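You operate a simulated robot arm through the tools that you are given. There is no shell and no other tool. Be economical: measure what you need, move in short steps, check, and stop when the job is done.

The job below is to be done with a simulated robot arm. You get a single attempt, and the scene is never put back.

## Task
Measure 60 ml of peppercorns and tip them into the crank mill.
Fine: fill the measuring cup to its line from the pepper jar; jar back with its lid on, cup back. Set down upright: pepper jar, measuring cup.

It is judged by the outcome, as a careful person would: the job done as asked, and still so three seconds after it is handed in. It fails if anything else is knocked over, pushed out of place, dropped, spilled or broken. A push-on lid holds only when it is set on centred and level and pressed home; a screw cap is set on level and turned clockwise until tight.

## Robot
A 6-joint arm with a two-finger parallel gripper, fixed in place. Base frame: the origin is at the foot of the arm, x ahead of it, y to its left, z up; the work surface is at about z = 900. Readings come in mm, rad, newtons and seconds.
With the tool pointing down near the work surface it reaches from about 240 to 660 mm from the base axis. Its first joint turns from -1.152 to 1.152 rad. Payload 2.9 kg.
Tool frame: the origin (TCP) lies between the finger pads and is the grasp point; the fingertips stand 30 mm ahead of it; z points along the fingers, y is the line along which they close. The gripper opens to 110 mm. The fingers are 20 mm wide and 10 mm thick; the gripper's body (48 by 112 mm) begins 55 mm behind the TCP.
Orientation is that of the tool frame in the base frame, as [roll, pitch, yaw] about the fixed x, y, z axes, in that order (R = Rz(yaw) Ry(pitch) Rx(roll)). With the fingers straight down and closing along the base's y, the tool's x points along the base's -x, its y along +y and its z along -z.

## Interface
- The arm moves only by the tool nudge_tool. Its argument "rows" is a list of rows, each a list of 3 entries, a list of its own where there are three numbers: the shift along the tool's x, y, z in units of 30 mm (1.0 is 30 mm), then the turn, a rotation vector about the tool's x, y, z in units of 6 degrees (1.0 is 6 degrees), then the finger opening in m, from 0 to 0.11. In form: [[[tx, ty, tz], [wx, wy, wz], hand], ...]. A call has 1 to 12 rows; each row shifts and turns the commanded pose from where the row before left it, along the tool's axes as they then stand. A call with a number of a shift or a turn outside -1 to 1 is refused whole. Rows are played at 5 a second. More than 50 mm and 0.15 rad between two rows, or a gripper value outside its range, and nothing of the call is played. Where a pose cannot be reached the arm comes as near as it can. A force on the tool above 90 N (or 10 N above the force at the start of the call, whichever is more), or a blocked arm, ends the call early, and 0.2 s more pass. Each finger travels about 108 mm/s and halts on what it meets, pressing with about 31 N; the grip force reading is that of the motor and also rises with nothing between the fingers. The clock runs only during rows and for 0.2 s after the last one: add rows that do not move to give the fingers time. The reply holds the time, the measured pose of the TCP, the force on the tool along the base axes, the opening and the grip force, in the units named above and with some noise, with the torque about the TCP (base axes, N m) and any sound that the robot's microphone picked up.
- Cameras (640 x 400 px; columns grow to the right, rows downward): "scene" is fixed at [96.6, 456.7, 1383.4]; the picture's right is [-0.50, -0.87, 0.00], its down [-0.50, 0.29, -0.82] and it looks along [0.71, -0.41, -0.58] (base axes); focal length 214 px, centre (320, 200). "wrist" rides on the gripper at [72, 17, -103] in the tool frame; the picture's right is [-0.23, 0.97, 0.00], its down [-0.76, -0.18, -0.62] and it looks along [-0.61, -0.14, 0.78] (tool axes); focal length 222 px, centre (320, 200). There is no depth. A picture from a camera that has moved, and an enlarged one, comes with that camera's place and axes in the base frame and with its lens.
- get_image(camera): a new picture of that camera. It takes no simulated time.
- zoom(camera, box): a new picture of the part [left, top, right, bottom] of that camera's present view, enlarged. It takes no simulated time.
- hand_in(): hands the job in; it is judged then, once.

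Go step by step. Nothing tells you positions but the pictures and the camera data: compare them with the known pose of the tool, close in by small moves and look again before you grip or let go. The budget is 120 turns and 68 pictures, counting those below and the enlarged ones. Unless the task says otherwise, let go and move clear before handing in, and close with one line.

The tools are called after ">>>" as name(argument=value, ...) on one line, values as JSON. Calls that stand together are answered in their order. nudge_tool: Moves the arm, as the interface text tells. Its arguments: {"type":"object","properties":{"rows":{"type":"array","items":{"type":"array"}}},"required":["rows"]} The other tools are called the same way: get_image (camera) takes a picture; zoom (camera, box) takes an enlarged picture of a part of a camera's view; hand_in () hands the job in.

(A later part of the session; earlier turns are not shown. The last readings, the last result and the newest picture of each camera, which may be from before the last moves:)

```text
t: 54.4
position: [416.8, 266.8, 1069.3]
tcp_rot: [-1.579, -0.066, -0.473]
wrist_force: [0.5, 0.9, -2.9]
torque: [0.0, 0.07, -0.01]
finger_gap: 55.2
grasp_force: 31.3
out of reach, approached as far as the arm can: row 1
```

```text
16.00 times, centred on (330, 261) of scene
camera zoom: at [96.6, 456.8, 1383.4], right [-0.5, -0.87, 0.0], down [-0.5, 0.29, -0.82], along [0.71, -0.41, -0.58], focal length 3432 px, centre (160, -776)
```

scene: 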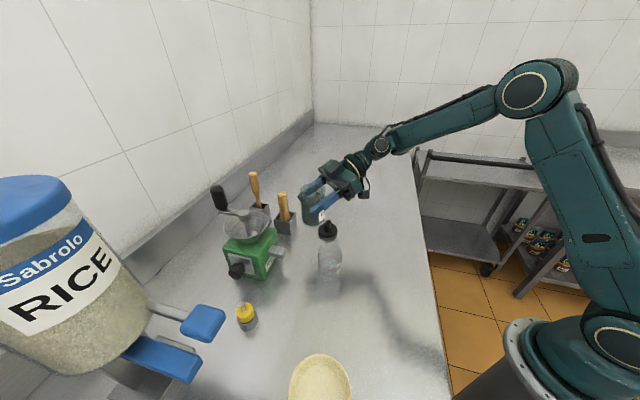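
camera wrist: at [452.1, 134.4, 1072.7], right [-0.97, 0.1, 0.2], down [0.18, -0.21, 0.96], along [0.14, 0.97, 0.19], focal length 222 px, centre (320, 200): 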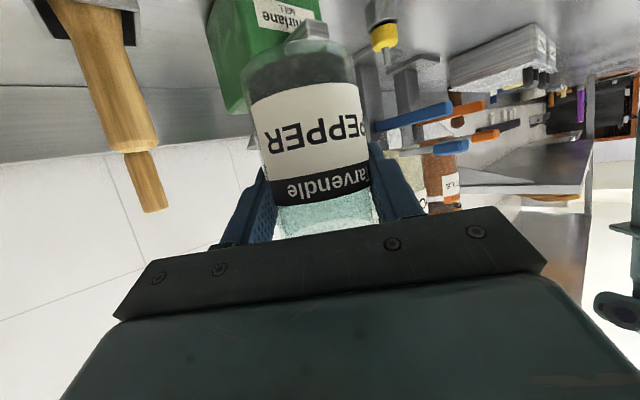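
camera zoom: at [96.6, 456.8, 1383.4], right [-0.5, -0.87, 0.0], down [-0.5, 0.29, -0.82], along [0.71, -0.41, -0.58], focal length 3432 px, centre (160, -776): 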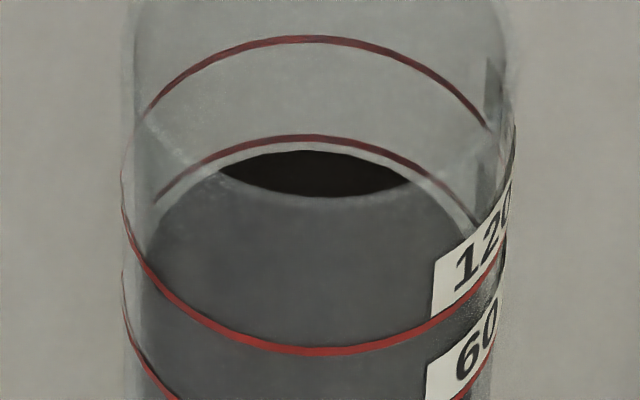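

Level now matches the 60 line. Tilt the jar back up (pivoting on the lip), then move away and upright.

>>> nudge_tool(rows=[[[0.099, 0.1, 0.05], [-0.45, 0, 0.893], 0.04], [[0.099, 0.1, 0.05], [-0.45, 0, 0.893], 0.04], [[0.099, 0.1, 0.05], [-0.45, 0, 0.893], 0.04], [[0.099, 0.1, 0.05], [-0.45, 0, 0.893], 0.04], [[0.099, 0.1, 0.05], [-0.45, 0, 0.893], 0.04], [[0.2, -0.87, 0.1], [0, 0, 0], 0.04], [[0.2, -0.87, 0.1], [0, 0, 0], 0.04], [[0, 0, 0], [0, 0, 0], 0.04]])

>>> zoom(camera="scene", box=[260, 150, 420, 290])

```text
t: 56.2
position: [468.6, 266.6, 1089.9]
tcp_rot: [-1.799, 0.419, -0.512]
wrist_force: [0.7, 1.5, -2.8]
torque: [-0.01, 0.05, 0.0]
finger_gap: 55.1
grasp_force: 31.1
```

```text
2.86 times, centred on (340, 220) of scene
camera zoom: at [96.6, 456.8, 1383.4], right [-0.5, -0.87, 0.0], down [-0.5, 0.29, -0.82], along [0.71, -0.41, -0.58], focal length 613 px, centre (263, 143)
```

zoom: 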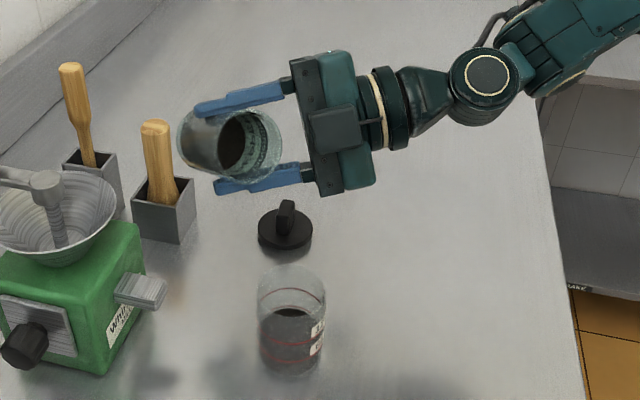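

No spill. Return the jar to upright.

>>> nudge_tool(rows=[[[0, 0, 0], [-0.45, 0, 0.893], 0.04], [[0, 0, 0], [-0.45, 0, 0.893], 0.04], [[0, 0, 0], [-0.45, 0, 0.893], 0.04], [[0, 0, 0], [-0.45, 0, 0.893], 0.04], [[0, 0, 0], [-0.45, 0, 0.893], 0.04], [[0, 0, 0], [-0.45, 0, 0.893], 0.04], [[0, 0, 0], [-0.45, 0, 0.893], 0.04], [[0, 0, 0], [-0.45, 0, 0.893], 0.04], [[0, 0, 0], [-0.45, 0, 0.893], 0.04], [[0, 0, 0], [-0.45, 0, 0.893], 0.04], [[0, 0, 0], [-0.225, 0, 0.447], 0.04], [[0, 0, 0], [0, 0, 0], 0.04]])

```text
t: 58.8
position: [467.5, 266.4, 1090.5]
tcp_rot: [3.137, 1.105, -1.574]
wrist_force: [-0.7, 0.3, -2.1]
torque: [-0.03, -0.01, -0.04]
finger_gap: 55.0
grasp_force: 30.6
```

Carry the jar back over its original spot and lower near the table.

>>> nudge_tool(rows=[[[0.375, 0.486, -0.744], [0, 0, 0], 0.04], [[0.375, 0.486, -0.744], [0, 0, 0], 0.04], [[0.375, 0.486, -0.744], [0, 0, 0], 0.04], [[0.375, 0.486, -0.744], [0, 0, 0], 0.04], [[0.375, 0.486, -0.744], [0, 0, 0], 0.04], [[0.375, 0.486, -0.744], [0, 0, 0], 0.04], [[0, 0, 0], [0, 0, 0], 0.04]])

>>> nudge_tool(rows=[[[0.72, 0, 0.362], [0, 0, 0], 0.04], [[0.72, 0, 0.362], [0, 0, 0], 0.04], [[0.72, 0, 0.362], [0, 0, 0], 0.04], [[0.72, 0, 0.362], [0, 0, 0], 0.04], [[0.6, 0, 0.3], [0, 0, 0], 0.04], [[0, 0, 0], [0, 0, 0], 0.04]])

>>> zoom(camera="scene", box=[320, 190, 450, 280])

```text
t: 60.4
position: [376.7, 115.3, 1092.4]
tcp_rot: [3.14, 1.105, -1.571]
wrist_force: [-0.3, 0.0, -3.4]
torque: [-0.01, -0.02, 0.01]
finger_gap: 55.0
grasp_force: 30.8
```

```text
t: 61.8
position: [378.5, 116.0, 971.2]
tcp_rot: [3.141, 1.104, -1.57]
wrist_force: [0.9, -0.2, -2.7]
torque: [-0.02, 0.02, -0.01]
finger_gap: 55.0
grasp_force: 30.9
```

```text
4.44 times, centred on (385, 235) of scene
camera zoom: at [96.6, 456.8, 1383.4], right [-0.5, -0.87, 0.0], down [-0.5, 0.29, -0.82], along [0.71, -0.41, -0.58], focal length 953 px, centre (31, 44)
```

zoom: 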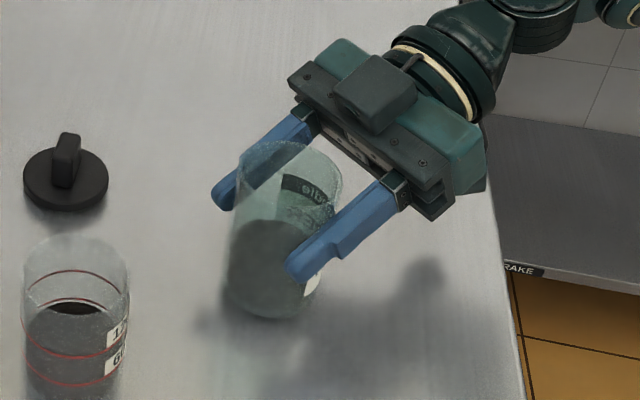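

The jar may sit slightly lower in the grip; check from the wrist before lowering.

>>> get_image(camera="wrist")

```text
31 pictures are left
camera wrist: at [362.3, -8.4, 954.7], right [-0.97, 0.1, 0.2], down [0.18, -0.21, 0.96], along [0.14, 0.97, 0.19], focal length 222 px, centre (320, 200)
```

wrist: 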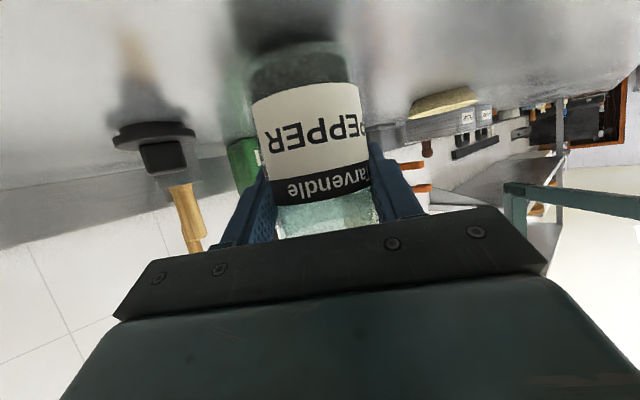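

Jar is hovering just above the table. Lower in small steps watching force.

>>> nudge_tool(rows=[[[0.06, 0, 0.03], [0, 0, 0], 0.04], [[0.06, 0, 0.03], [0, 0, 0], 0.04], [[0.06, 0, 0.03], [0, 0, 0], 0.04], [[0, 0, 0], [0, 0, 0], 0.04]])

>>> nudge_tool(rows=[[[0.045, 0, 0.022], [0, 0, 0], 0.04], [[0.045, 0, 0.022], [0, 0, 0], 0.04], [[0, 0, 0], [0, 0, 0], 0.04]])

```text
t: 62.8
position: [379.9, 116.2, 968.6]
tcp_rot: [3.139, 1.107, -1.57]
wrist_force: [0.2, 0.7, -1.4]
torque: [-0.03, 0.02, 0.05]
finger_gap: 55.4
grasp_force: 31.1
```

```text
t: 63.6
position: [379.7, 117.3, 966.4]
tcp_rot: [3.141, 1.105, -1.569]
wrist_force: [0.3, -1.7, 2.2]
torque: [-0.22, -0.02, 0.02]
finger_gap: 55.4
grasp_force: 31.2
```

Contact begins. One small step more, then read.

>>> nudge_tool(rows=[[[0.03, 0, 0.015], [0, 0, 0], 0.04], [[0.03, 0, 0.015], [0, 0, 0], 0.04], [[0, 0, 0], [0, 0, 0], 0.04]])

>>> zoom(camera="scene", box=[340, 200, 420, 275])

```text
t: 64.4
position: [379.2, 117.8, 965.5]
tcp_rot: [-3.139, 1.106, -1.566]
wrist_force: [-3.7, -0.4, 17.4]
torque: [0.19, 0.2, 0.04]
finger_gap: 55.2
grasp_force: 31.1
```

```text
5.33 times, centred on (380, 238) of scene
camera zoom: at [96.3, 456.7, 1383.4], right [-0.5, -0.87, 0.0], down [-0.5, 0.29, -0.82], along [0.71, -0.41, -0.58], focal length 1144 px, centre (0, 0)
```

zoom: 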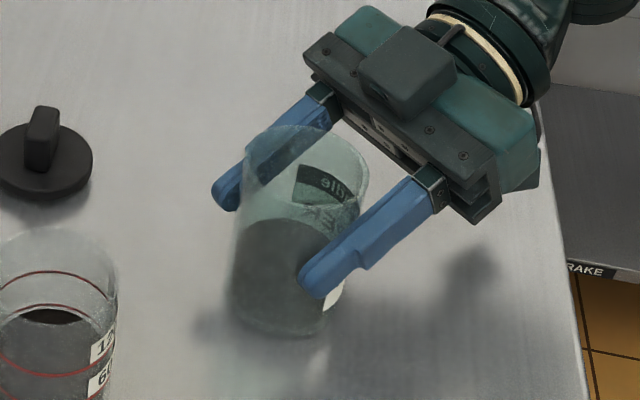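

Seated with 17 N. Release gently.

>>> nudge_tool(rows=[[[0, 0, 0], [0, 0, 0], 0.055], [[0, 0, 0], [0, 0, 0], 0.058], [[0, 0, 0], [0, 0, 0], 0.062], [[0, 0, 0], [0, 0, 0], 0.066], [[0, 0, 0], [0, 0, 0], 0.08], [[0, 0, 0], [0, 0, 0], 0.1], [[0, 0, 0], [0, 0, 0], 0.11], [[0, 0, 0], [0, 0, 0], 0.11]])

>>> zoom(camera="scene", box=[340, 200, 420, 275])

```text
t: 66.2
position: [379.8, 117.8, 965.0]
tcp_rot: [3.14, 1.107, -1.571]
wrist_force: [0.1, 0.2, 0.1]
torque: [0.02, -0.01, 0.06]
finger_gap: 109.9
grasp_force: 0.1
```

```text
5.33 times, centred on (380, 238) of scene
camera zoom: at [96.6, 456.7, 1383.4], right [-0.5, -0.87, 0.0], down [-0.5, 0.29, -0.82], along [0.71, -0.41, -0.58], focal length 1144 px, centre (0, 0)
```

zoom: 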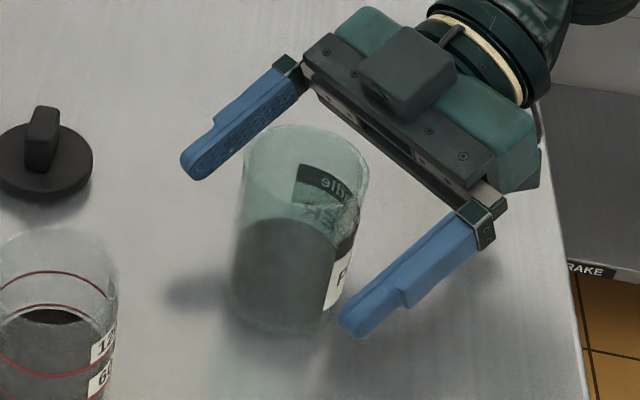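

Jar stands upright near (379,114). Back out, rise, and turn the tool vertical to handle the lid.

>>> nudge_tool(rows=[[[0.365, 0, -0.723], [0, 0, 0], 0.11], [[0.365, 0, -0.723], [0, 0, 0], 0.11], [[0.365, 0, -0.723], [0, 0, 0], 0.11], [[-0.774, 0, -0.39], [0, 0, 0], 0.11], [[-0.774, 0, -0.39], [0, 0, 0], 0.11], [[-0.774, 0, -0.39], [0, 0, 0], 0.11], [[-0.774, 0, -0.39], [0, 0, 0], 0.11], [[-0.774, 0, -0.39], [0, 0, 0], 0.11], [[0, 0, 0], [0, 0, 0], 0.11]])

>>> nudge_tool(rows=[[[0, -0.45, 0], [0, 1, 0], 0.11], [[0, -0.45, 0], [0, 1, 0], 0.11], [[0, -0.45, 0], [0, 1, 0], 0.11], [[0, -0.45, 0], [0, 1, 0], 0.11], [[0, -0.45, 0], [0, 1, 0], 0.11], [[0, -0.45, 0], [0, 1, 0], 0.11], [[0, -0.45, 0], [0, 1, 0], 0.11], [[0, -0.45, 0], [0, 1, 0], 0.11], [[0, -0.45, 0], [0, 1, 0], 0.11], [[0, -0.45, 0], [0, 1, 0], 0.11], [[0, -0.4, 0], [0, 0.55, 0], 0.11], [[0, 0, 0], [0, 0, 0], 0.11]])

```text
t: 68.2
position: [378.0, 46.1, 1088.4]
tcp_rot: [-3.139, 1.1, -1.571]
wrist_force: [-0.1, -0.3, 0.1]
torque: [0.01, 0.01, -0.04]
finger_gap: 110.0
grasp_force: 0.1
out of reach, approached as far as the arm can: row 8
```

```text
t: 70.8
position: [526.8, 43.9, 1090.8]
tcp_rot: [3.14, 0.001, -1.568]
wrist_force: [0.0, 0.1, -0.6]
torque: [0.01, -0.01, 0.02]
finger_gap: 110.1
grasp_force: 0.1
```

>>> nudge_tool(rows=[[[-0.9, 0, 0], [0, 0, 0], 0.11], [[-0.9, 0, 0], [0, 0, 0], 0.11], [[-0.9, 0, 0], [0, 0, 0], 0.11], [[-0.9, 0, 0], [0, 0, 0], 0.11], [[-0.9, 0, 0.5], [0, 0, 0], 0.11], [[0, 0, 0.8], [0, 0, 0], 0.11], [[0, 0, 0], [0, 0, 0], 0.11]])

>>> get_image(camera="wrist")

```text
t: 72.4
position: [525.0, 180.5, 1048.5]
tcp_rot: [3.141, 0.001, -1.568]
wrist_force: [0.0, -0.6, 0.0]
torque: [0.03, 0.0, 0.01]
finger_gap: 110.1
grasp_force: 0.0
```

```text
28 pictures are left
camera wrist: at [508.5, 108.8, 1151.9], right [-0.97, 0.23, 0.0], down [0.18, 0.76, 0.62], along [0.14, 0.61, -0.78], focal length 222 px, centre (320, 200)
```

wrist: 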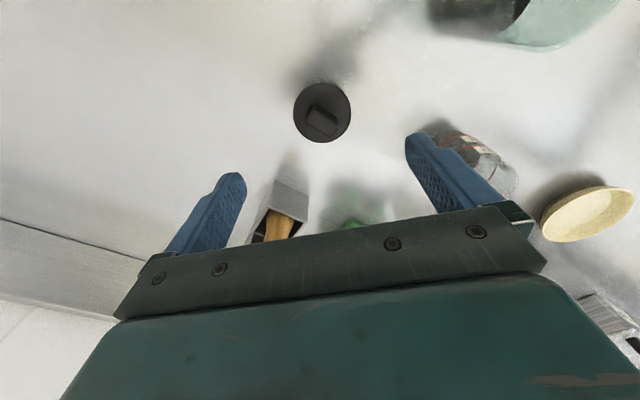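

>>> zoom(camera="wrist", box=[280, 70, 365, 155])

```text
4.71 times, centred on (322, 112) of wrist
camera zoom: at [508.5, 108.8, 1151.9], right [-0.97, 0.23, 0.0], down [0.18, 0.76, 0.62], along [0.14, 0.61, -0.78], focal length 1045 px, centre (308, 612)
```

zoom: 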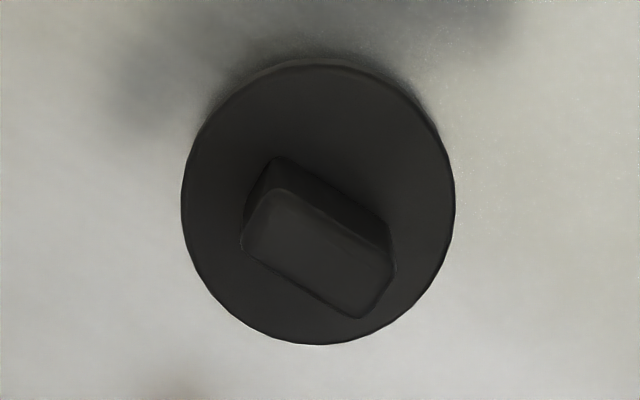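

Lid centre ≈(524,183), knob bar runs along (-1,1). Rotate 45° to close across it and descend partway.

>>> nudge_tool(rows=[[[-0.1, 0.03, 0], [0, 0, -1], 0.08], [[0, 0, 0], [0, 0, -1], 0.06], [[0, 0, 0], [0, 0, -1], 0.06], [[0, 0, 0], [0, 0, -1], 0.06], [[0, 0, 0], [0, 0, -1], 0.06], [[0, 0, 0], [0, 0, -1], 0.06], [[0, 0, 0], [0, 0, -1], 0.06], [[0, 0, 0], [0, 0, -0.5], 0.06], [[0, 0, 0.9], [0, 0, 0], 0.06], [[0, 0, 0.9], [0, 0, 0], 0.06], [[0, 0, 0.8], [0, 0, 0], 0.06], [[0, 0, 0], [0, 0, 0], 0.06]])

>>> get_image(camera="wrist")

>>> zoom(camera="scene", box=[290, 180, 370, 255])

```text
t: 75.0
position: [521.9, 184.2, 969.5]
tcp_rot: [3.14, 0.0, -0.782]
wrist_force: [0.7, 0.2, 0.3]
torque: [0.0, 0.02, -0.02]
finger_gap: 60.2
grasp_force: 0.1
```

```text
26 pictures are left
camera wrist: at [561.8, 120.5, 1073.6], right [-0.85, -0.53, 0.0], down [-0.41, 0.66, 0.62], along [-0.33, 0.53, -0.78], focal length 222 px, centre (320, 200)
```

wrist: 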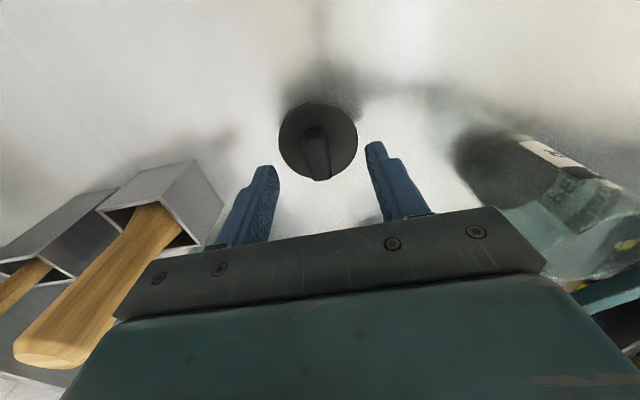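

```text
5.33 times, centred on (330, 218) of scene
camera zoom: at [96.6, 456.7, 1383.4], right [-0.5, -0.87, 0.0], down [-0.5, 0.29, -0.82], along [0.71, -0.41, -0.58], focal length 1144 px, centre (267, 107)
```

zoom: 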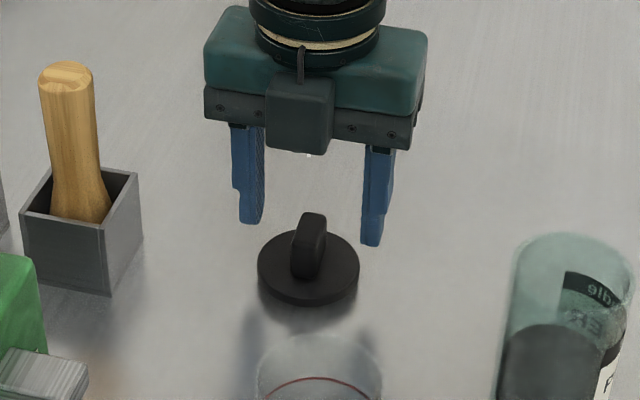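

Aligned within ~3 mm. Descend to tips just above the disc and close on the knob.

>>> nudge_tool(rows=[[[0.1, -0.03, 0.4], [0, 0, 0], 0.06], [[0, 0, 0.36], [0, 0, 0], 0.06], [[0, 0, 0], [0, 0, 0], 0.06], [[0, 0, 0], [0, 0, 0], 0.03], [[0, 0, 0], [0, 0, 0], 0.015], [[0, 0, 0], [0, 0, 0], 0.005], [[0, 0, 0], [0, 0, 0], 0.005], [[0, 0, 0], [0, 0, 0], 0.005]])

>>> zoom(camera="scene", box=[290, 180, 370, 255])

```text
t: 76.8
position: [523.7, 182.8, 947.3]
tcp_rot: [-3.141, -0.001, -0.784]
wrist_force: [0.2, -0.4, 0.4]
torque: [-0.02, 0.0, 0.03]
finger_gap: 14.7
grasp_force: 31.2
```

```text
5.33 times, centred on (330, 218) of scene
camera zoom: at [96.6, 456.7, 1383.4], right [-0.5, -0.87, 0.0], down [-0.5, 0.29, -0.82], along [0.71, -0.41, -0.58], focal length 1144 px, centre (267, 107)
```

zoom: 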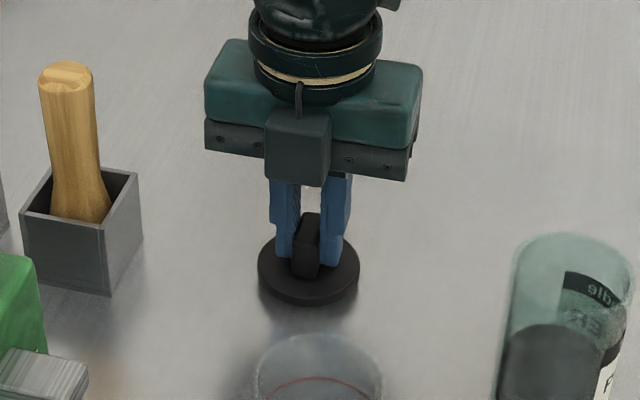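

Knob gripped (14.7 mm). Lift and carry above the jar.

>>> nudge_tool(rows=[[[0, 0, -0.5], [0, 0, 0], 0.005], [[0, 0, -0.9], [0, 0, 0], 0.005], [[0, 0, -0.9], [0, 0, 0], 0.005], [[0, 0, -0.9], [0, 0, 0], 0.005], [[0, 0, -0.9], [0, 0, 0], 0.005], [[-0.298, 0.836, 0], [0, 0, 0], 0.005], [[-0.298, 0.836, 0], [0, 0, 0], 0.005], [[-0.298, 0.836, 0], [0, 0, 0], 0.005], [[-0.298, 0.836, 0], [0, 0, 0], 0.005], [[-0.298, 0.836, 0], [0, 0, 0], 0.005], [[-0.298, 0.836, 0], [0, 0, 0], 0.005], [[0, 0, 0], [0, 0, 0], 0.005]])

>>> get_image(camera="wrist")

>>> zoom(camera="scene", box=[340, 190, 420, 270])

```text
t: 79.4
position: [383.8, 114.8, 1074.2]
tcp_rot: [3.141, -0.001, -0.783]
wrist_force: [0.0, -0.8, -0.6]
torque: [0.03, 0.01, 0.02]
finger_gap: 14.4
grasp_force: 30.6
```

```text
23 pictures are left
camera wrist: at [423.3, 52.0, 1178.5], right [-0.85, -0.53, 0.0], down [-0.41, 0.66, 0.62], along [-0.33, 0.53, -0.78], focal length 222 px, centre (320, 200)
```

wrist: 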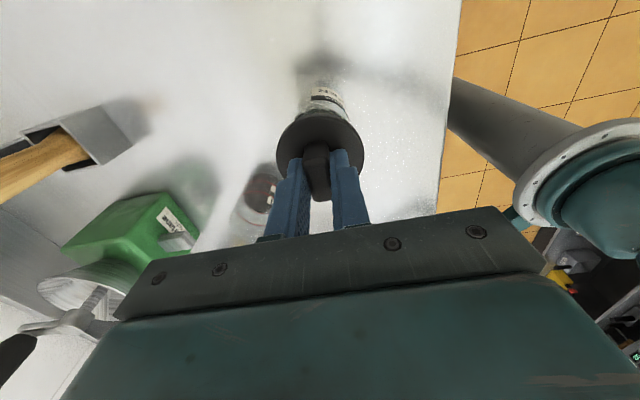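

```text
5.00 times, centred on (380, 230) of scene
camera zoom: at [96.6, 456.7, 1383.4], right [-0.5, -0.87, 0.0], down [-0.5, 0.29, -0.82], along [0.71, -0.41, -0.58], focal length 1072 px, centre (20, 50)
```

zoom: 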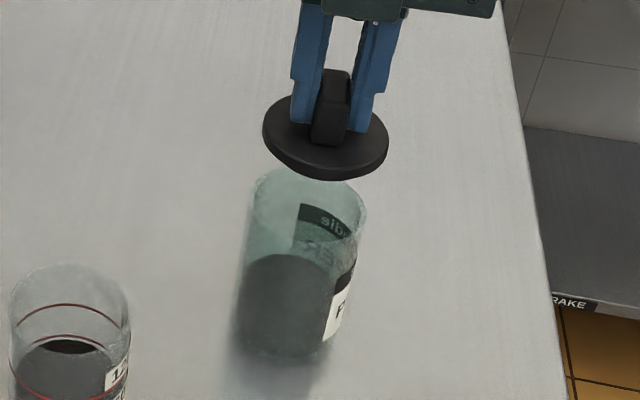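

Lid hangs level. I need precise relative alignment of lid and jar; zoom both views.

>>> zoom(camera="wrist", box=[265, 65, 385, 165])

>>> zoom(camera="scene", box=[380, 205, 425, 245])

```text
4.00 times, centred on (325, 115) of wrist
camera zoom: at [423.3, 52.0, 1178.5], right [-0.85, -0.53, 0.0], down [-0.41, 0.66, 0.62], along [-0.33, 0.53, -0.78], focal length 888 px, centre (300, 540)
```

zoom: 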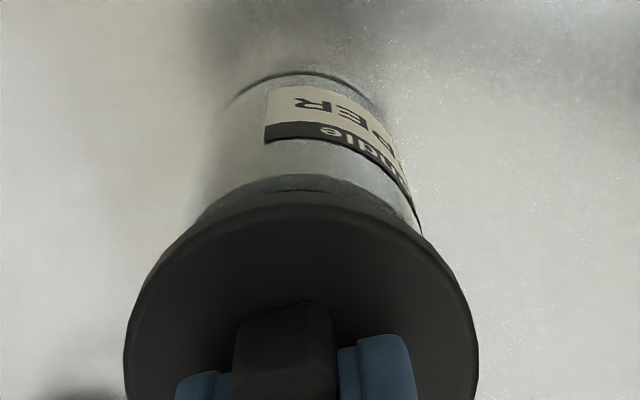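

```text
10.00 times, centred on (402, 225) of scene
camera zoom: at [96.6, 456.7, 1383.4], right [-0.5, -0.87, 0.0], down [-0.5, 0.29, -0.82], along [0.71, -0.41, -0.58], focal length 2145 px, centre (-505, -50)
```

zoom: 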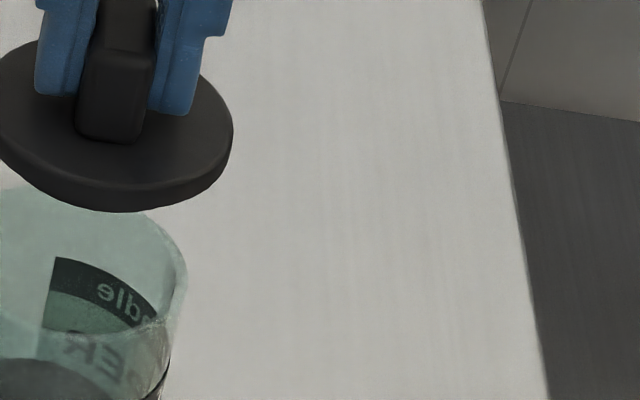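

Combining both cameras, the lid must shift about (-6,+7.5) mm. Apply it and lower to ~8 mm above the rim.

>>> nudge_tool(rows=[[[-0.313, -0.04, 0], [0, 0, 0], 0.005], [[0, 0, 0.45], [0, 0, 0], 0.005], [[0, 0, 0.42], [0, 0, 0], 0.005], [[0, 0, 0], [0, 0, 0], 0.005]])

>>> zoom(camera="scene", box=[350, 195, 410, 265])

>>> zoom(camera="wrist", box=[255, 65, 385, 215])

```text
t: 80.4
position: [377.9, 121.4, 1047.6]
tcp_rot: [3.14, 0.001, -0.782]
wrist_force: [-0.2, -0.2, 0.0]
torque: [-0.01, -0.02, -0.01]
finger_gap: 14.7
grasp_force: 31.2
```

```text
5.71 times, centred on (380, 230) of scene
camera zoom: at [96.6, 456.7, 1383.4], right [-0.5, -0.87, 0.0], down [-0.5, 0.29, -0.82], along [0.71, -0.41, -0.58], focal length 1226 px, centre (-23, 29)
```

zoom: 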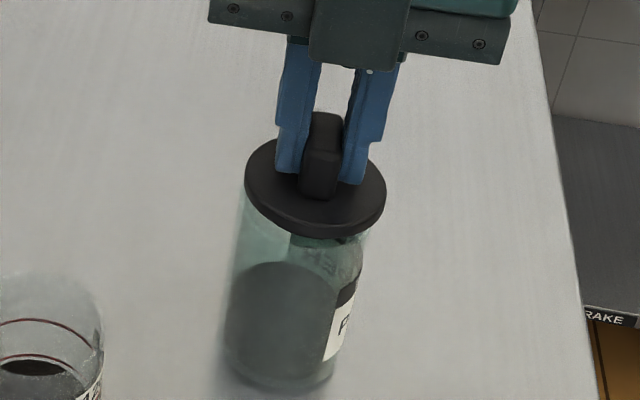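

```text
2.67 times, centred on (320, 140) of wrist
camera zoom: at [416.7, 58.9, 1151.4], right [-0.85, -0.53, 0.0], down [-0.41, 0.66, 0.62], along [-0.33, 0.53, -0.78], focal length 592 px, centre (320, 360)
```

zoom: 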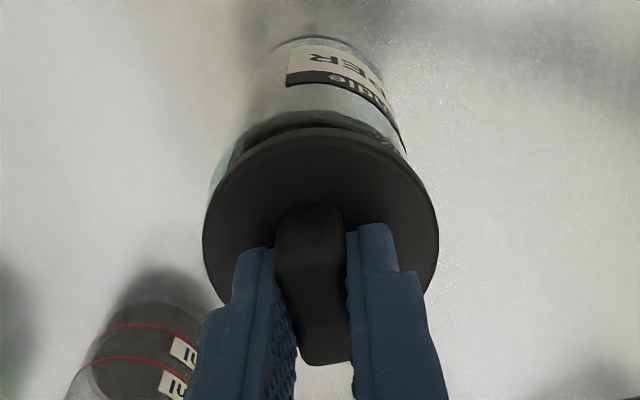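

Close. One tighter look at the gap to refine centring.

>>> zoom(camera="scene", box=[358, 212, 394, 240])

>>> zoom(camera="wrist", box=[285, 65, 365, 125])

```text
14.29 times, centred on (376, 226) of scene
camera zoom: at [96.6, 456.7, 1383.4], right [-0.5, -0.87, 0.0], down [-0.5, 0.29, -0.82], along [0.71, -0.41, -0.58], focal length 3064 px, centre (-480, -171)
```

zoom: 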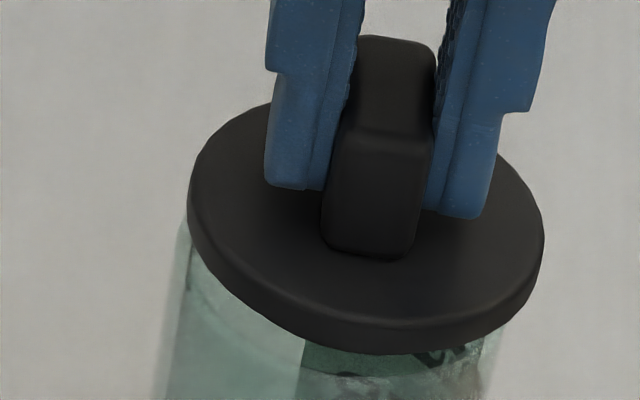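

```text
6.67 times, centred on (325, 95) of wrist
camera zoom: at [416.7, 58.9, 1151.4], right [-0.85, -0.53, 0.0], down [-0.41, 0.66, 0.62], along [-0.33, 0.53, -0.78], focal length 1481 px, centre (287, 900)
```

zoom: 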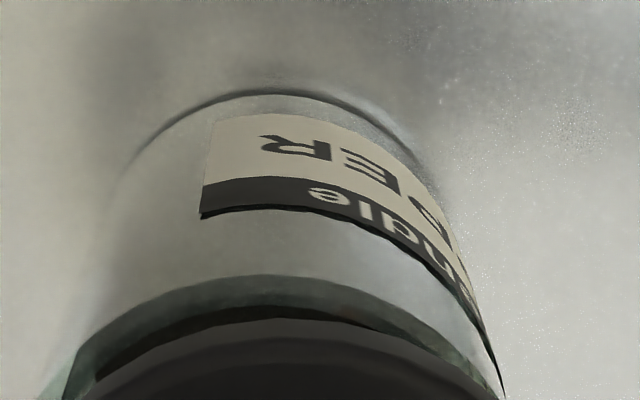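

Offsets are within ~2 mm; small shift, then lower gently and watch the force.

>>> nudge_tool(rows=[[[0.01, -0.034, 0], [0, 0, 0], 0.005], [[0, 0, 0.08], [0, 0, 0], 0.005], [[0, 0, 0.08], [0, 0, 0], 0.005], [[0, 0, 0], [0, 0, 0], 0.005]])

>>> nudge_tool(rows=[[[0, 0, 0.04], [0, 0, 0], 0.005], [[0, 0, 0.04], [0, 0, 0], 0.005], [[0, 0, 0], [0, 0, 0], 0.005]])

>>> nudge_tool(rows=[[[0, 0, 0.04], [0, 0, 0], 0.005], [[0, 0, 0.04], [0, 0, 0], 0.005], [[0, 0, 0], [0, 0, 0], 0.005]])

```text
t: 81.4
position: [377.1, 122.2, 1042.9]
tcp_rot: [-3.141, 0.001, -0.783]
wrist_force: [0.6, 0.0, -1.1]
torque: [-0.04, -0.02, 0.0]
finger_gap: 14.6
grasp_force: 30.5
```

```text
t: 82.2
position: [377.5, 121.7, 1042.4]
tcp_rot: [-3.139, -0.001, -0.783]
wrist_force: [-0.8, 2.8, 27.2]
torque: [0.25, 0.56, -0.04]
finger_gap: 14.9
grasp_force: 30.8
```

```text
t: 83.0
position: [376.6, 121.6, 1039.0]
tcp_rot: [-3.137, 0.0, -0.785]
wrist_force: [1.5, 1.6, 40.0]
torque: [0.42, 0.77, 0.02]
finger_gap: 15.0
grasp_force: 30.9
```

Contact with one-sided torque; look before pressing further.

>>> zoom(camera="scene", box=[345, 205, 405, 265])

```text
6.67 times, centred on (375, 235) of scene
camera zoom: at [96.2, 456.6, 1383.5], right [-0.5, -0.87, 0.0], down [-0.5, 0.29, -0.82], along [0.71, -0.41, -0.58], focal length 1430 px, centre (-47, -33)
```

zoom: 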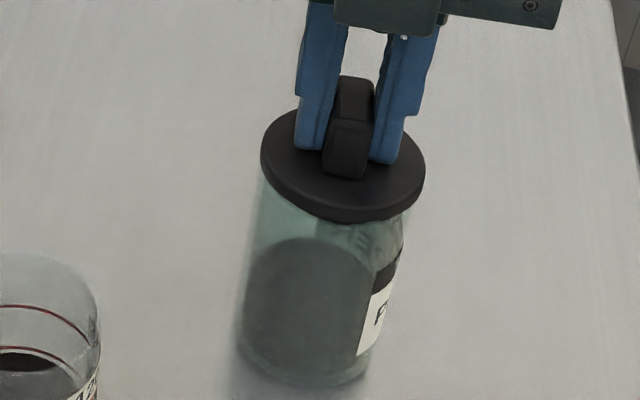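

I'll lift a few mm, shift +x slightly, and retry, using torque as guide.

>>> nudge_tool(rows=[[[0, 0, -0.13], [0, 0, 0], 0.005], [[0, 0, -0.1], [0, 0, 0], 0.005], [[0.06, -0.035, 0], [0, 0, 0], 0.005], [[0, 0, 0], [0, 0, 0], 0.005]])

>>> nudge_tool(rows=[[[0, 0, 0.06], [0, 0, 0], 0.005], [[0, 0, 0.06], [0, 0, 0], 0.005], [[0, 0, 0], [0, 0, 0], 0.005]])

>>> nudge_tool(rows=[[[0, 0, 0.04], [0, 0, 0], 0.005], [[0, 0, 0.03], [0, 0, 0], 0.005], [[0, 0, 0], [0, 0, 0], 0.005]])

```text
t: 84.0
position: [378.5, 121.6, 1044.8]
tcp_rot: [3.14, 0.0, -0.782]
wrist_force: [-0.4, 0.3, -0.6]
torque: [0.0, -0.02, 0.02]
finger_gap: 15.2
grasp_force: 31.7
```

```text
t: 84.8
position: [380.0, 121.9, 1039.8]
tcp_rot: [3.14, -0.001, -0.783]
wrist_force: [0.6, -0.4, -0.1]
torque: [0.01, 0.02, 0.01]
finger_gap: 14.9
grasp_force: 31.4
```

```text
t: 85.6
position: [380.0, 120.6, 1038.8]
tcp_rot: [3.14, 0.001, -0.783]
wrist_force: [0.7, -0.4, -0.2]
torque: [0.02, 0.01, -0.01]
finger_gap: 15.1
grasp_force: 31.3
```

No contact now at a lower height; continue down.

>>> nudge_tool(rows=[[[0, 0, 0.03], [0, 0, 0], 0.005], [[0, 0, 0.03], [0, 0, 0], 0.005], [[0, 0, 0.03], [0, 0, 0], 0.005], [[0, 0, 0], [0, 0, 0], 0.005]])

>>> nudge_tool(rows=[[[0, 0, 0.03], [0, 0, 0], 0.005], [[0, 0, 0.03], [0, 0, 0], 0.005], [[0, 0, 0], [0, 0, 0], 0.005]])

```text
t: 86.6
position: [380.3, 119.3, 1035.2]
tcp_rot: [3.141, 0.003, -0.783]
wrist_force: [1.3, 0.3, -0.2]
torque: [0.0, -0.04, -0.01]
finger_gap: 14.9
grasp_force: 30.3
```

```text
t: 87.4
position: [379.5, 121.6, 1034.5]
tcp_rot: [3.141, 0.0, -0.785]
wrist_force: [0.9, 0.1, 1.3]
torque: [-0.04, -0.06, 0.0]
finger_gap: 14.8
grasp_force: 30.9
```

It is sliding in freely. Continue until seated and press.

>>> nudge_tool(rows=[[[0, 0, 0.03], [0, 0, 0], 0.005], [[0, 0, 0.03], [0, 0, 0], 0.005], [[0, 0, 0.03], [0, 0, 0], 0.005], [[0, 0, 0], [0, 0, 0], 0.005]])

>>> nudge_tool(rows=[[[0, 0, 0.03], [0, 0, 0], 0.005], [[0, 0, 0.03], [0, 0, 0], 0.005], [[0, 0, 0], [0, 0, 0], 0.005]])

>>> zoom(camera="scene", box=[345, 205, 405, 265])

```text
t: 88.4
position: [380.7, 120.6, 1033.0]
tcp_rot: [-3.138, -0.003, -0.783]
wrist_force: [-5.3, 0.4, 36.4]
torque: [-0.38, 0.05, -0.07]
finger_gap: 15.0
grasp_force: 31.3
heard: snap
```

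```text
t: 89.2
position: [380.0, 122.0, 1034.5]
tcp_rot: [-3.135, -0.005, -0.781]
wrist_force: [-11.2, 3.9, 53.8]
torque: [-0.28, 0.48, -0.11]
finger_gap: 15.1
grasp_force: 31.1
```

```text
6.67 times, centred on (375, 235) of scene
camera zoom: at [95.6, 456.7, 1383.5], right [-0.5, -0.87, 0.0], down [-0.5, 0.29, -0.82], along [0.71, -0.41, -0.58], focal length 1430 px, centre (-47, -33)
```

zoom: 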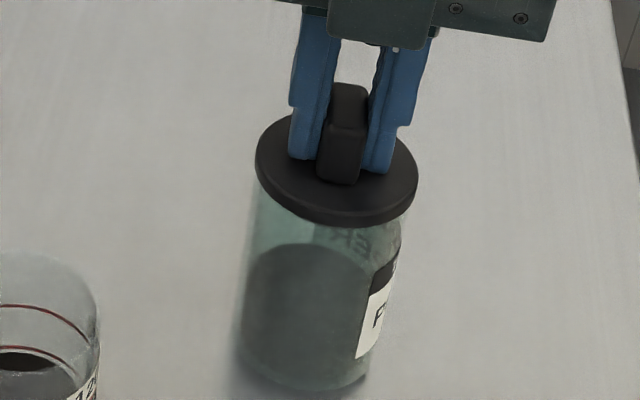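

A snap was heard: the lid is home. Relieve the press, open, and rise.

>>> nudge_tool(rows=[[[0, 0, -0.1], [0, 0, 0], 0.005], [[0, 0, 0], [0, 0, 0], 0.02], [[0, 0, 0], [0, 0, 0], 0.035], [[0, 0, 0], [0, 0, 0], 0.045], [[0, 0, 0], [0, 0, 0], 0.045], [[0, 0, -0.5], [0, 0, 0], 0.045], [[0, 0, -0.9], [0, 0, 0], 0.05], [[0, 0, -0.9], [0, 0, 0], 0.05], [[0, 0, -0.9], [0, 0, 0], 0.05], [[0, 0, -0.9], [0, 0, 0], 0.05], [[0, 0, 0], [0, 0, 0], 0.05]])

>>> nudge_tool(rows=[[[0, 0, 0], [0, 0, 1], 0.06], [[0, 0, 0], [0, 0, 1], 0.07], [[0, 0, 0], [0, 0, 1], 0.08], [[0, 0, 0], [0, 0, 1], 0.1], [[0, 0, 0], [0, 0, 1], 0.11], [[0, 0, 0], [0, 0, 1], 0.11], [[0, 0, 0], [0, 0, 1], 0.11], [[0, 0, 0], [0, 0, 1], 0.11], [[0, 0, 0], [0, 0, 1], 0.11], [[0, 0, 0], [0, 0, 1], 0.11], [[0, 0, 0], [0, 0, 1], 0.11], [[0, 0, 0], [0, 0, 1], 0.11]])

>>> get_image(camera="scene")

```text
t: 91.6
position: [379.4, 123.3, 1156.1]
tcp_rot: [3.142, -0.001, -0.784]
wrist_force: [0.1, 0.4, -0.4]
torque: [-0.02, 0.02, 0.0]
finger_gap: 49.9
grasp_force: 0.1
```

```text
t: 94.2
position: [379.4, 121.0, 1155.6]
tcp_rot: [-3.142, 0.001, -2.043]
wrist_force: [-0.1, 0.4, 1.0]
torque: [-0.02, -0.01, -0.01]
finger_gap: 110.1
grasp_force: 0.1
```

```text
13 pictures are left
```

scene: 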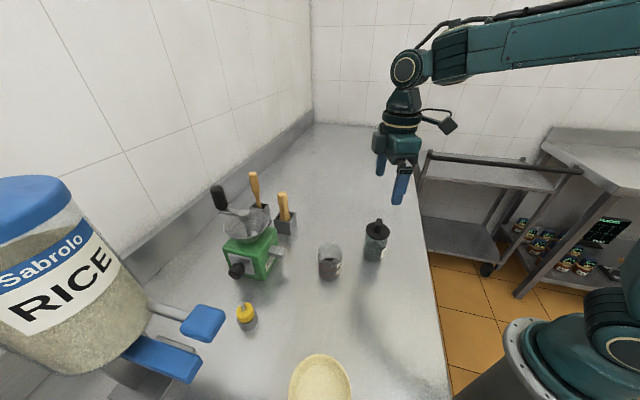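

Everything is in place with the lid on. Orient the tool toward the cup (ψ≈37°, tilt 55°) and move alongside.

>>> nudge_tool(rows=[[[0, 0, 0], [0, 0, 0.86], 0.11], [[0, 0, 0], [0, 0, 0.86], 0.11], [[0, 0, 0], [0, 0, 0.86], 0.11], [[0, 0, 0], [0, 0, 0.86], 0.11], [[0, 0, 0], [0, 0, 0.86], 0.11], [[0, 0, 0], [0, 0, 0], 0.11]])

>>> nudge_tool(rows=[[[0, 0.35, 0], [0, -0.917, 0], 0.11], [[0, 0.35, 0], [0, -0.917, 0], 0.11], [[0, 0.35, 0], [0, -0.917, 0], 0.11], [[0, 0.35, 0], [0, -0.917, 0], 0.11], [[0, 0.35, 0], [0, -0.917, 0], 0.11], [[0, 0.35, 0], [0, -0.917, 0], 0.11], [[0, 0.35, 0], [0, -0.917, 0], 0.11], [[0, 0.35, 0], [0, -0.917, 0], 0.11], [[0, 0.35, 0], [0, -0.917, 0], 0.11], [[0, 0.35, 0], [0, -0.917, 0], 0.11], [[0, 0, 0], [0, 0, 0], 0.11]])

```text
t: 95.6
position: [379.7, 120.4, 1155.2]
tcp_rot: [-3.141, 0.0, -2.491]
wrist_force: [0.0, -0.7, -0.5]
torque: [0.04, -0.03, 0.02]
finger_gap: 110.0
grasp_force: 0.1
```

```text
t: 98.0
position: [316.2, 205.3, 1155.7]
tcp_rot: [3.141, 0.96, -2.49]
wrist_force: [0.3, 0.3, -0.7]
torque: [-0.01, -0.01, -0.03]
finger_gap: 110.1
grasp_force: 0.1
```

>>> nudge_tool(rows=[[[-0.535, 0, 0.764], [0, 0, 0], 0.11], [[-0.535, 0, 0.764], [0, 0, 0], 0.11], [[-0.535, 0, 0.764], [0, 0, 0], 0.11], [[0.717, 0, 0.502], [0, 0, 0], 0.11], [[0.717, 0, 0.502], [0, 0, 0], 0.11], [[0.717, 0, 0.502], [0, 0, 0], 0.11], [[0.717, 0, 0.502], [0, 0, 0], 0.11], [[0, 0, 0], [0, 0, 0], 0.11]])

>>> zoom(camera="scene", box=[270, 190, 400, 290])

```text
t: 99.8
position: [381.6, 254.6, 1047.7]
tcp_rot: [-3.141, 0.96, -2.492]
wrist_force: [-0.4, -1.0, -0.1]
torque: [0.0, 0.03, 0.0]
finger_gap: 110.0
grasp_force: 0.0
```

```text
4.00 times, centred on (335, 240) of scene
camera zoom: at [96.6, 456.8, 1383.4], right [-0.5, -0.87, 0.0], down [-0.5, 0.29, -0.82], along [0.71, -0.41, -0.58], focal length 858 px, centre (260, 40)
```

zoom: 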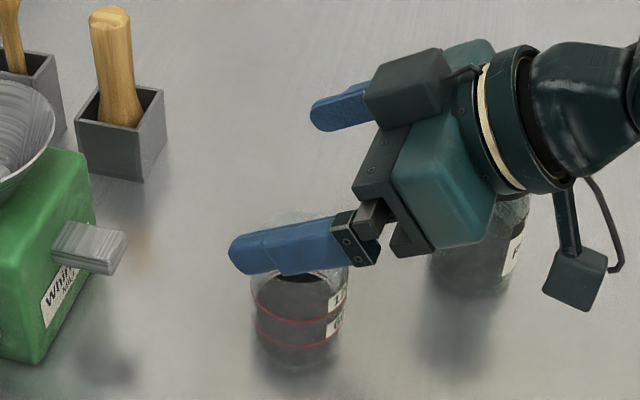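

Aligned. Descend around the cup.

>>> nudge_tool(rows=[[[0.667, 0, 0.467], [0, 0, 0], 0.11], [[0.667, 0, 0.467], [0, 0, 0], 0.11], [[0.667, 0, 0.467], [0, 0, 0], 0.11], [[0.64, 0, 0.45], [0, 0, 0], 0.11], [[0, 0, 0], [0, 0, 0], 0.11]])

>>> zoom(camera="scene", box=[280, 200, 400, 290])

```text
t: 101.0
position: [381.3, 257.0, 950.6]
tcp_rot: [-3.141, 0.96, -2.49]
wrist_force: [-0.5, 0.0, -0.1]
torque: [0.0, 0.01, -0.01]
finger_gap: 110.3
grasp_force: 0.0
```

```text
4.44 times, centred on (340, 245) of scene
camera zoom: at [96.6, 456.8, 1383.4], right [-0.5, -0.87, 0.0], down [-0.5, 0.29, -0.82], along [0.71, -0.41, -0.58], focal length 953 px, centre (231, 0)
```

zoom: 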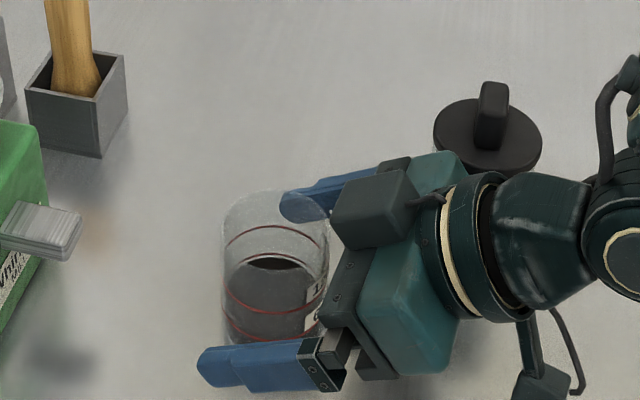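

Cup is between the fingers, ~7 mm forward. Advance 5 mm and close.

>>> nudge_tool(rows=[[[-0.097, 0, 0.139], [0, 0, 0], 0.09], [[0, 0, 0], [0, 0, 0], 0.075], [[0, 0, 0], [0, 0, 0], 0.065], [[0, 0, 0], [0, 0, 0], 0.055], [[0, 0, 0], [0, 0, 0], 0.045], [[0, 0, 0], [0, 0, 0], 0.04], [[0, 0, 0], [0, 0, 0], 0.04]])

```text
t: 102.6
position: [385.1, 259.9, 953.2]
tcp_rot: [3.141, 0.96, -2.493]
wrist_force: [1.3, 0.0, -0.4]
torque: [0.0, -0.01, -0.04]
finger_gap: 58.5
grasp_force: 31.1
```

Gripped at 58.5 mm. Lift.

>>> nudge_tool(rows=[[[-0.35, 0, -0.25], [0, 0, 0], 0.035], [[-0.6, 0, -0.42], [0, 0, 0], 0.035], [[-0.7, 0, -0.49], [0, 0, 0], 0.035], [[-0.7, 0, -0.49], [0, 0, 0], 0.035], [[-0.7, 0, -0.49], [0, 0, 0], 0.035], [[-0.7, 0, -0.49], [0, 0, 0], 0.035], [[-0.7, 0, -0.49], [0, 0, 0], 0.035], [[0, 0, 0], [0, 0, 0], 0.035]])

```text
t: 104.4
position: [385.8, 257.3, 1116.5]
tcp_rot: [3.141, 0.957, -2.493]
wrist_force: [0.7, -0.2, -1.0]
torque: [0.01, 0.0, 0.02]
finger_gap: 58.8
grasp_force: 31.1
```

Yaw the held cup to ψ≈60° and carry it to a staging point beside the hopper.

>>> nudge_tool(rows=[[[0, 0, 0], [-0.775, 0, -0.543], 0.035], [[0, 0, 0], [-0.775, 0, -0.543], 0.035], [[0, 0, 0], [-0.775, 0, -0.543], 0.035], [[0, 0, 0], [-0.775, 0, -0.543], 0.035], [[-0.466, -0.444, 0.665], [0, 0, 0], 0.035], [[-0.466, -0.444, 0.665], [0, 0, 0], 0.035], [[-0.466, -0.444, 0.665], [0, 0, 0], 0.035], [[-0.466, -0.444, 0.665], [0, 0, 0], 0.035], [[-0.466, -0.444, 0.665], [0, 0, 0], 0.035], [[-0.466, -0.444, 0.665], [0, 0, 0], 0.035], [[-0.466, -0.444, 0.665], [0, 0, 0], 0.035], [[0, 0, 0], [0, 0, 0], 0.035]])

>>> zoom(camera="scene", box=[190, 110, 370, 290])

```text
t: 107.0
position: [552.4, 359.4, 1116.0]
tcp_rot: [3.141, 0.959, -2.095]
wrist_force: [0.0, -0.9, 0.0]
torque: [0.0, 0.0, 0.0]
finger_gap: 58.9
grasp_force: 31.3
```

```text
2.22 times, centred on (280, 200) of scene
camera zoom: at [96.6, 456.8, 1383.4], right [-0.5, -0.87, 0.0], down [-0.5, 0.29, -0.82], along [0.71, -0.41, -0.58], focal length 477 px, centre (409, 200)
```

zoom: 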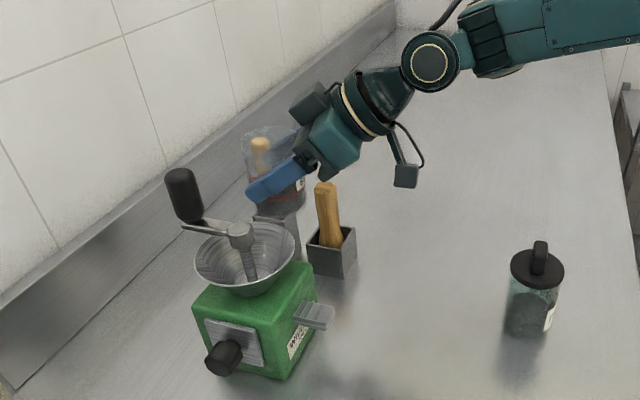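

Cup is beside the hopper, clear of the crank. Roll it 60° toward the hopper, then lower into pour position.

>>> nudge_tool(rows=[[[0, 0, 0], [0.574, 0, -0.819], 0.035], [[0, 0, 0], [0.574, 0, -0.819], 0.035], [[0, 0, 0], [0.574, 0, -0.819], 0.035], [[0, 0, 0], [0.574, 0, -0.819], 0.035], [[0, 0, 0], [0.574, 0, -0.819], 0.035], [[0, 0, 0], [0.574, 0, -0.819], 0.035], [[0, 0, 0], [0.574, 0, -0.819], 0.035], [[0, 0, 0], [0.574, 0, -0.819], 0.035], [[0, 0, 0], [0.574, 0, -0.819], 0.035], [[0, 0, 0], [0.574, 0, -0.819], 0.035], [[0, 0, 0], [0, 0, 0], 0.035]])

>>> nudge_tool(rows=[[[0.175, 0.615, 0.1], [0, 0, 0], 0.035], [[0.175, 0.615, 0.1], [0, 0, 0], 0.035], [[0, 0, 0], [0, 0, 0], 0.035]])

>>> zoom(camera="scene", box=[205, 150, 325, 270])

```text
t: 109.4
position: [551.8, 360.5, 1116.9]
tcp_rot: [-1.892, 0.421, -1.203]
wrist_force: [-0.6, 0.1, -1.2]
torque: [-0.07, -0.01, -0.01]
finger_gap: 58.5
grasp_force: 31.4
```

```text
t: 110.2
position: [547.1, 362.3, 1087.8]
tcp_rot: [-1.871, 0.425, -1.199]
wrist_force: [1.4, -12.3, 36.0]
torque: [-0.21, 0.58, 0.19]
finger_gap: 58.4
grasp_force: 30.9
```

```text
3.33 times, centred on (265, 210) of scene
camera zoom: at [96.0, 455.9, 1383.7], right [-0.5, -0.87, 0.0], down [-0.5, 0.29, -0.82], along [0.71, -0.41, -0.58], focal length 715 px, centre (503, 167)
```

zoom: 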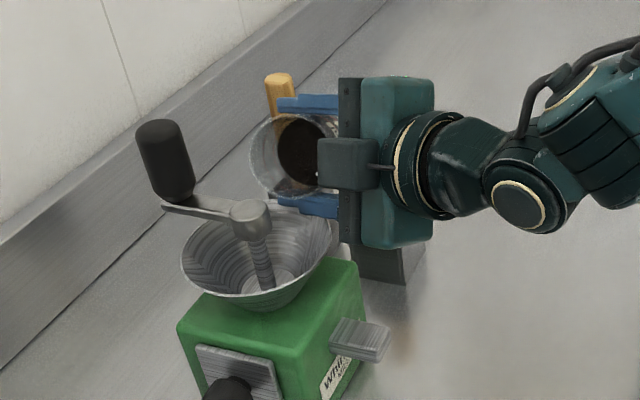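

The lower finger touched the hopper rim; raise 30 mm at once.

>>> nudge_tool(rows=[[[-0.205, -0.433, -0.144], [0, 0, 0], 0.035], [[-0.205, -0.433, -0.144], [0, 0, 0], 0.035], [[0, 0, 0], [0, 0, 0], 0.035]])

>>> zoom(camera="scene", box=[205, 150, 325, 270])

```text
t: 111.0
position: [544.3, 364.2, 1107.3]
tcp_rot: [-1.895, 0.422, -1.205]
wrist_force: [0.2, 0.5, -1.2]
torque: [-0.02, 0.03, -0.06]
finger_gap: 58.4
grasp_force: 30.7
```

```text
3.33 times, centred on (265, 210) of scene
camera zoom: at [96.6, 456.8, 1383.4], right [-0.5, -0.87, 0.0], down [-0.5, 0.29, -0.82], along [0.71, -0.41, -0.58], focal length 715 px, centre (503, 167)
```

zoom: 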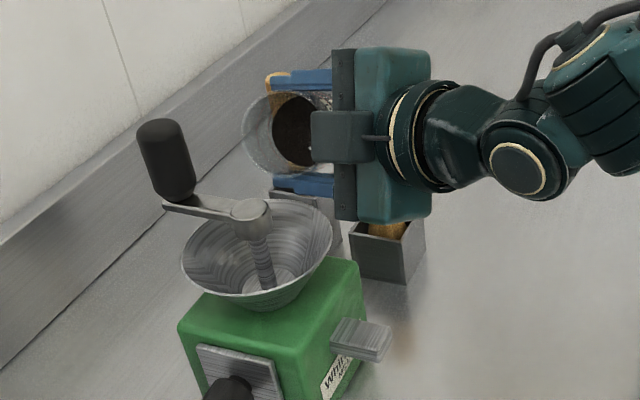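

Mill is unmoved, and the lip projects inside the hopper. Continue rolling to 90° while keeping the lip in place.

>>> nudge_tool(rows=[[[-0.053, 0.017, -0.037], [0.574, 0, -0.819], 0.035], [[-0.053, 0.017, -0.037], [0.574, 0, -0.819], 0.035], [[-0.053, 0.017, -0.037], [0.574, 0, -0.819], 0.035], [[-0.053, 0.017, -0.037], [0.574, 0, -0.819], 0.035], [[-0.053, 0.0, -0.037], [0.574, 0, -0.819], 0.035], [[0, 0, 0], [0, 0, 0], 0.035], [[0, 0, 0], [0, 0, 0], 0.035]])

>>> zoom(camera="scene", box=[205, 150, 325, 270])

```text
t: 112.6
position: [537.3, 368.4, 1110.4]
tcp_rot: [-1.573, 0.001, -1.135]
wrist_force: [0.2, 0.4, -0.5]
torque: [0.02, 0.05, -0.02]
finger_gap: 58.4
grasp_force: 31.3
```

```text
3.33 times, centred on (265, 210) of scene
camera zoom: at [96.6, 456.8, 1383.4], right [-0.5, -0.87, 0.0], down [-0.5, 0.29, -0.82], along [0.71, -0.41, -0.58], focal length 715 px, centre (503, 167)
```

zoom: 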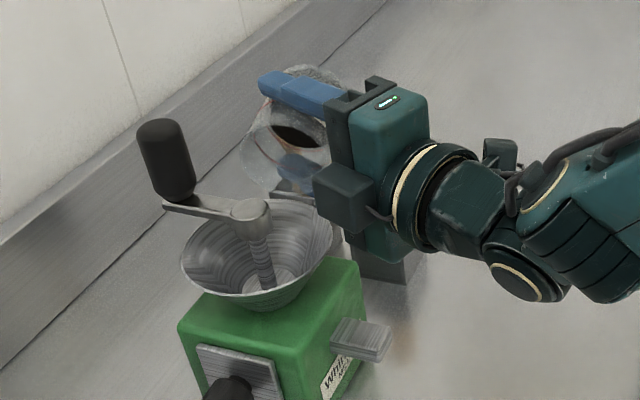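

No flow yet at 90°. Continue to ~114° and hold.

>>> nudge_tool(rows=[[[-0.09, -0.01, -0.063], [0.574, 0, -0.819], 0.035], [[-0.09, -0.02, -0.063], [0.574, 0, -0.819], 0.035], [[0, 0, 0], [0, 0, 0], 0.035], [[-0.1, -0.03, -0.07], [0.574, 0, -0.819], 0.035], [[0, 0, 0], [0, 0, 0], 0.035], [[-0.1, -0.04, -0.07], [0.574, 0, -0.819], 0.035], [[0, 0, 0], [0, 0, 0], 0.035], [[0, 0, 0], [0, 0, 0], 0.035], [[0, 0, 0], [0, 0, 0], 0.035]])

>>> zoom(camera="scene", box=[205, 150, 325, 270])

```text
t: 114.6
position: [524.8, 375.3, 1110.1]
tcp_rot: [-1.321, -0.339, -1.179]
wrist_force: [1.6, -4.4, 1.4]
torque: [-0.01, -0.02, -0.03]
finger_gap: 58.8
grasp_force: 30.7
```

```text
3.33 times, centred on (265, 210) of scene
camera zoom: at [96.6, 456.6, 1383.4], right [-0.5, -0.87, 0.0], down [-0.5, 0.29, -0.82], along [0.71, -0.41, -0.58], focal length 715 px, centre (503, 167)
```

zoom: 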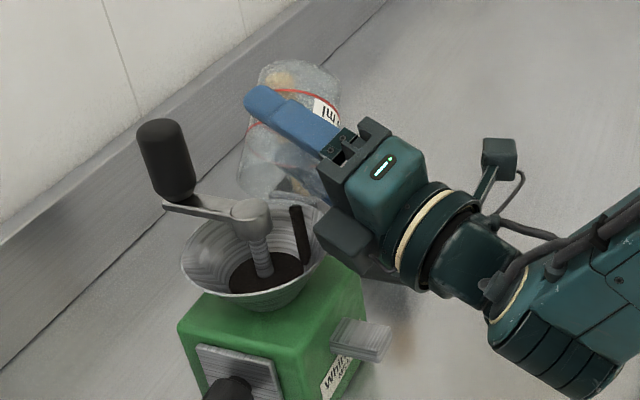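

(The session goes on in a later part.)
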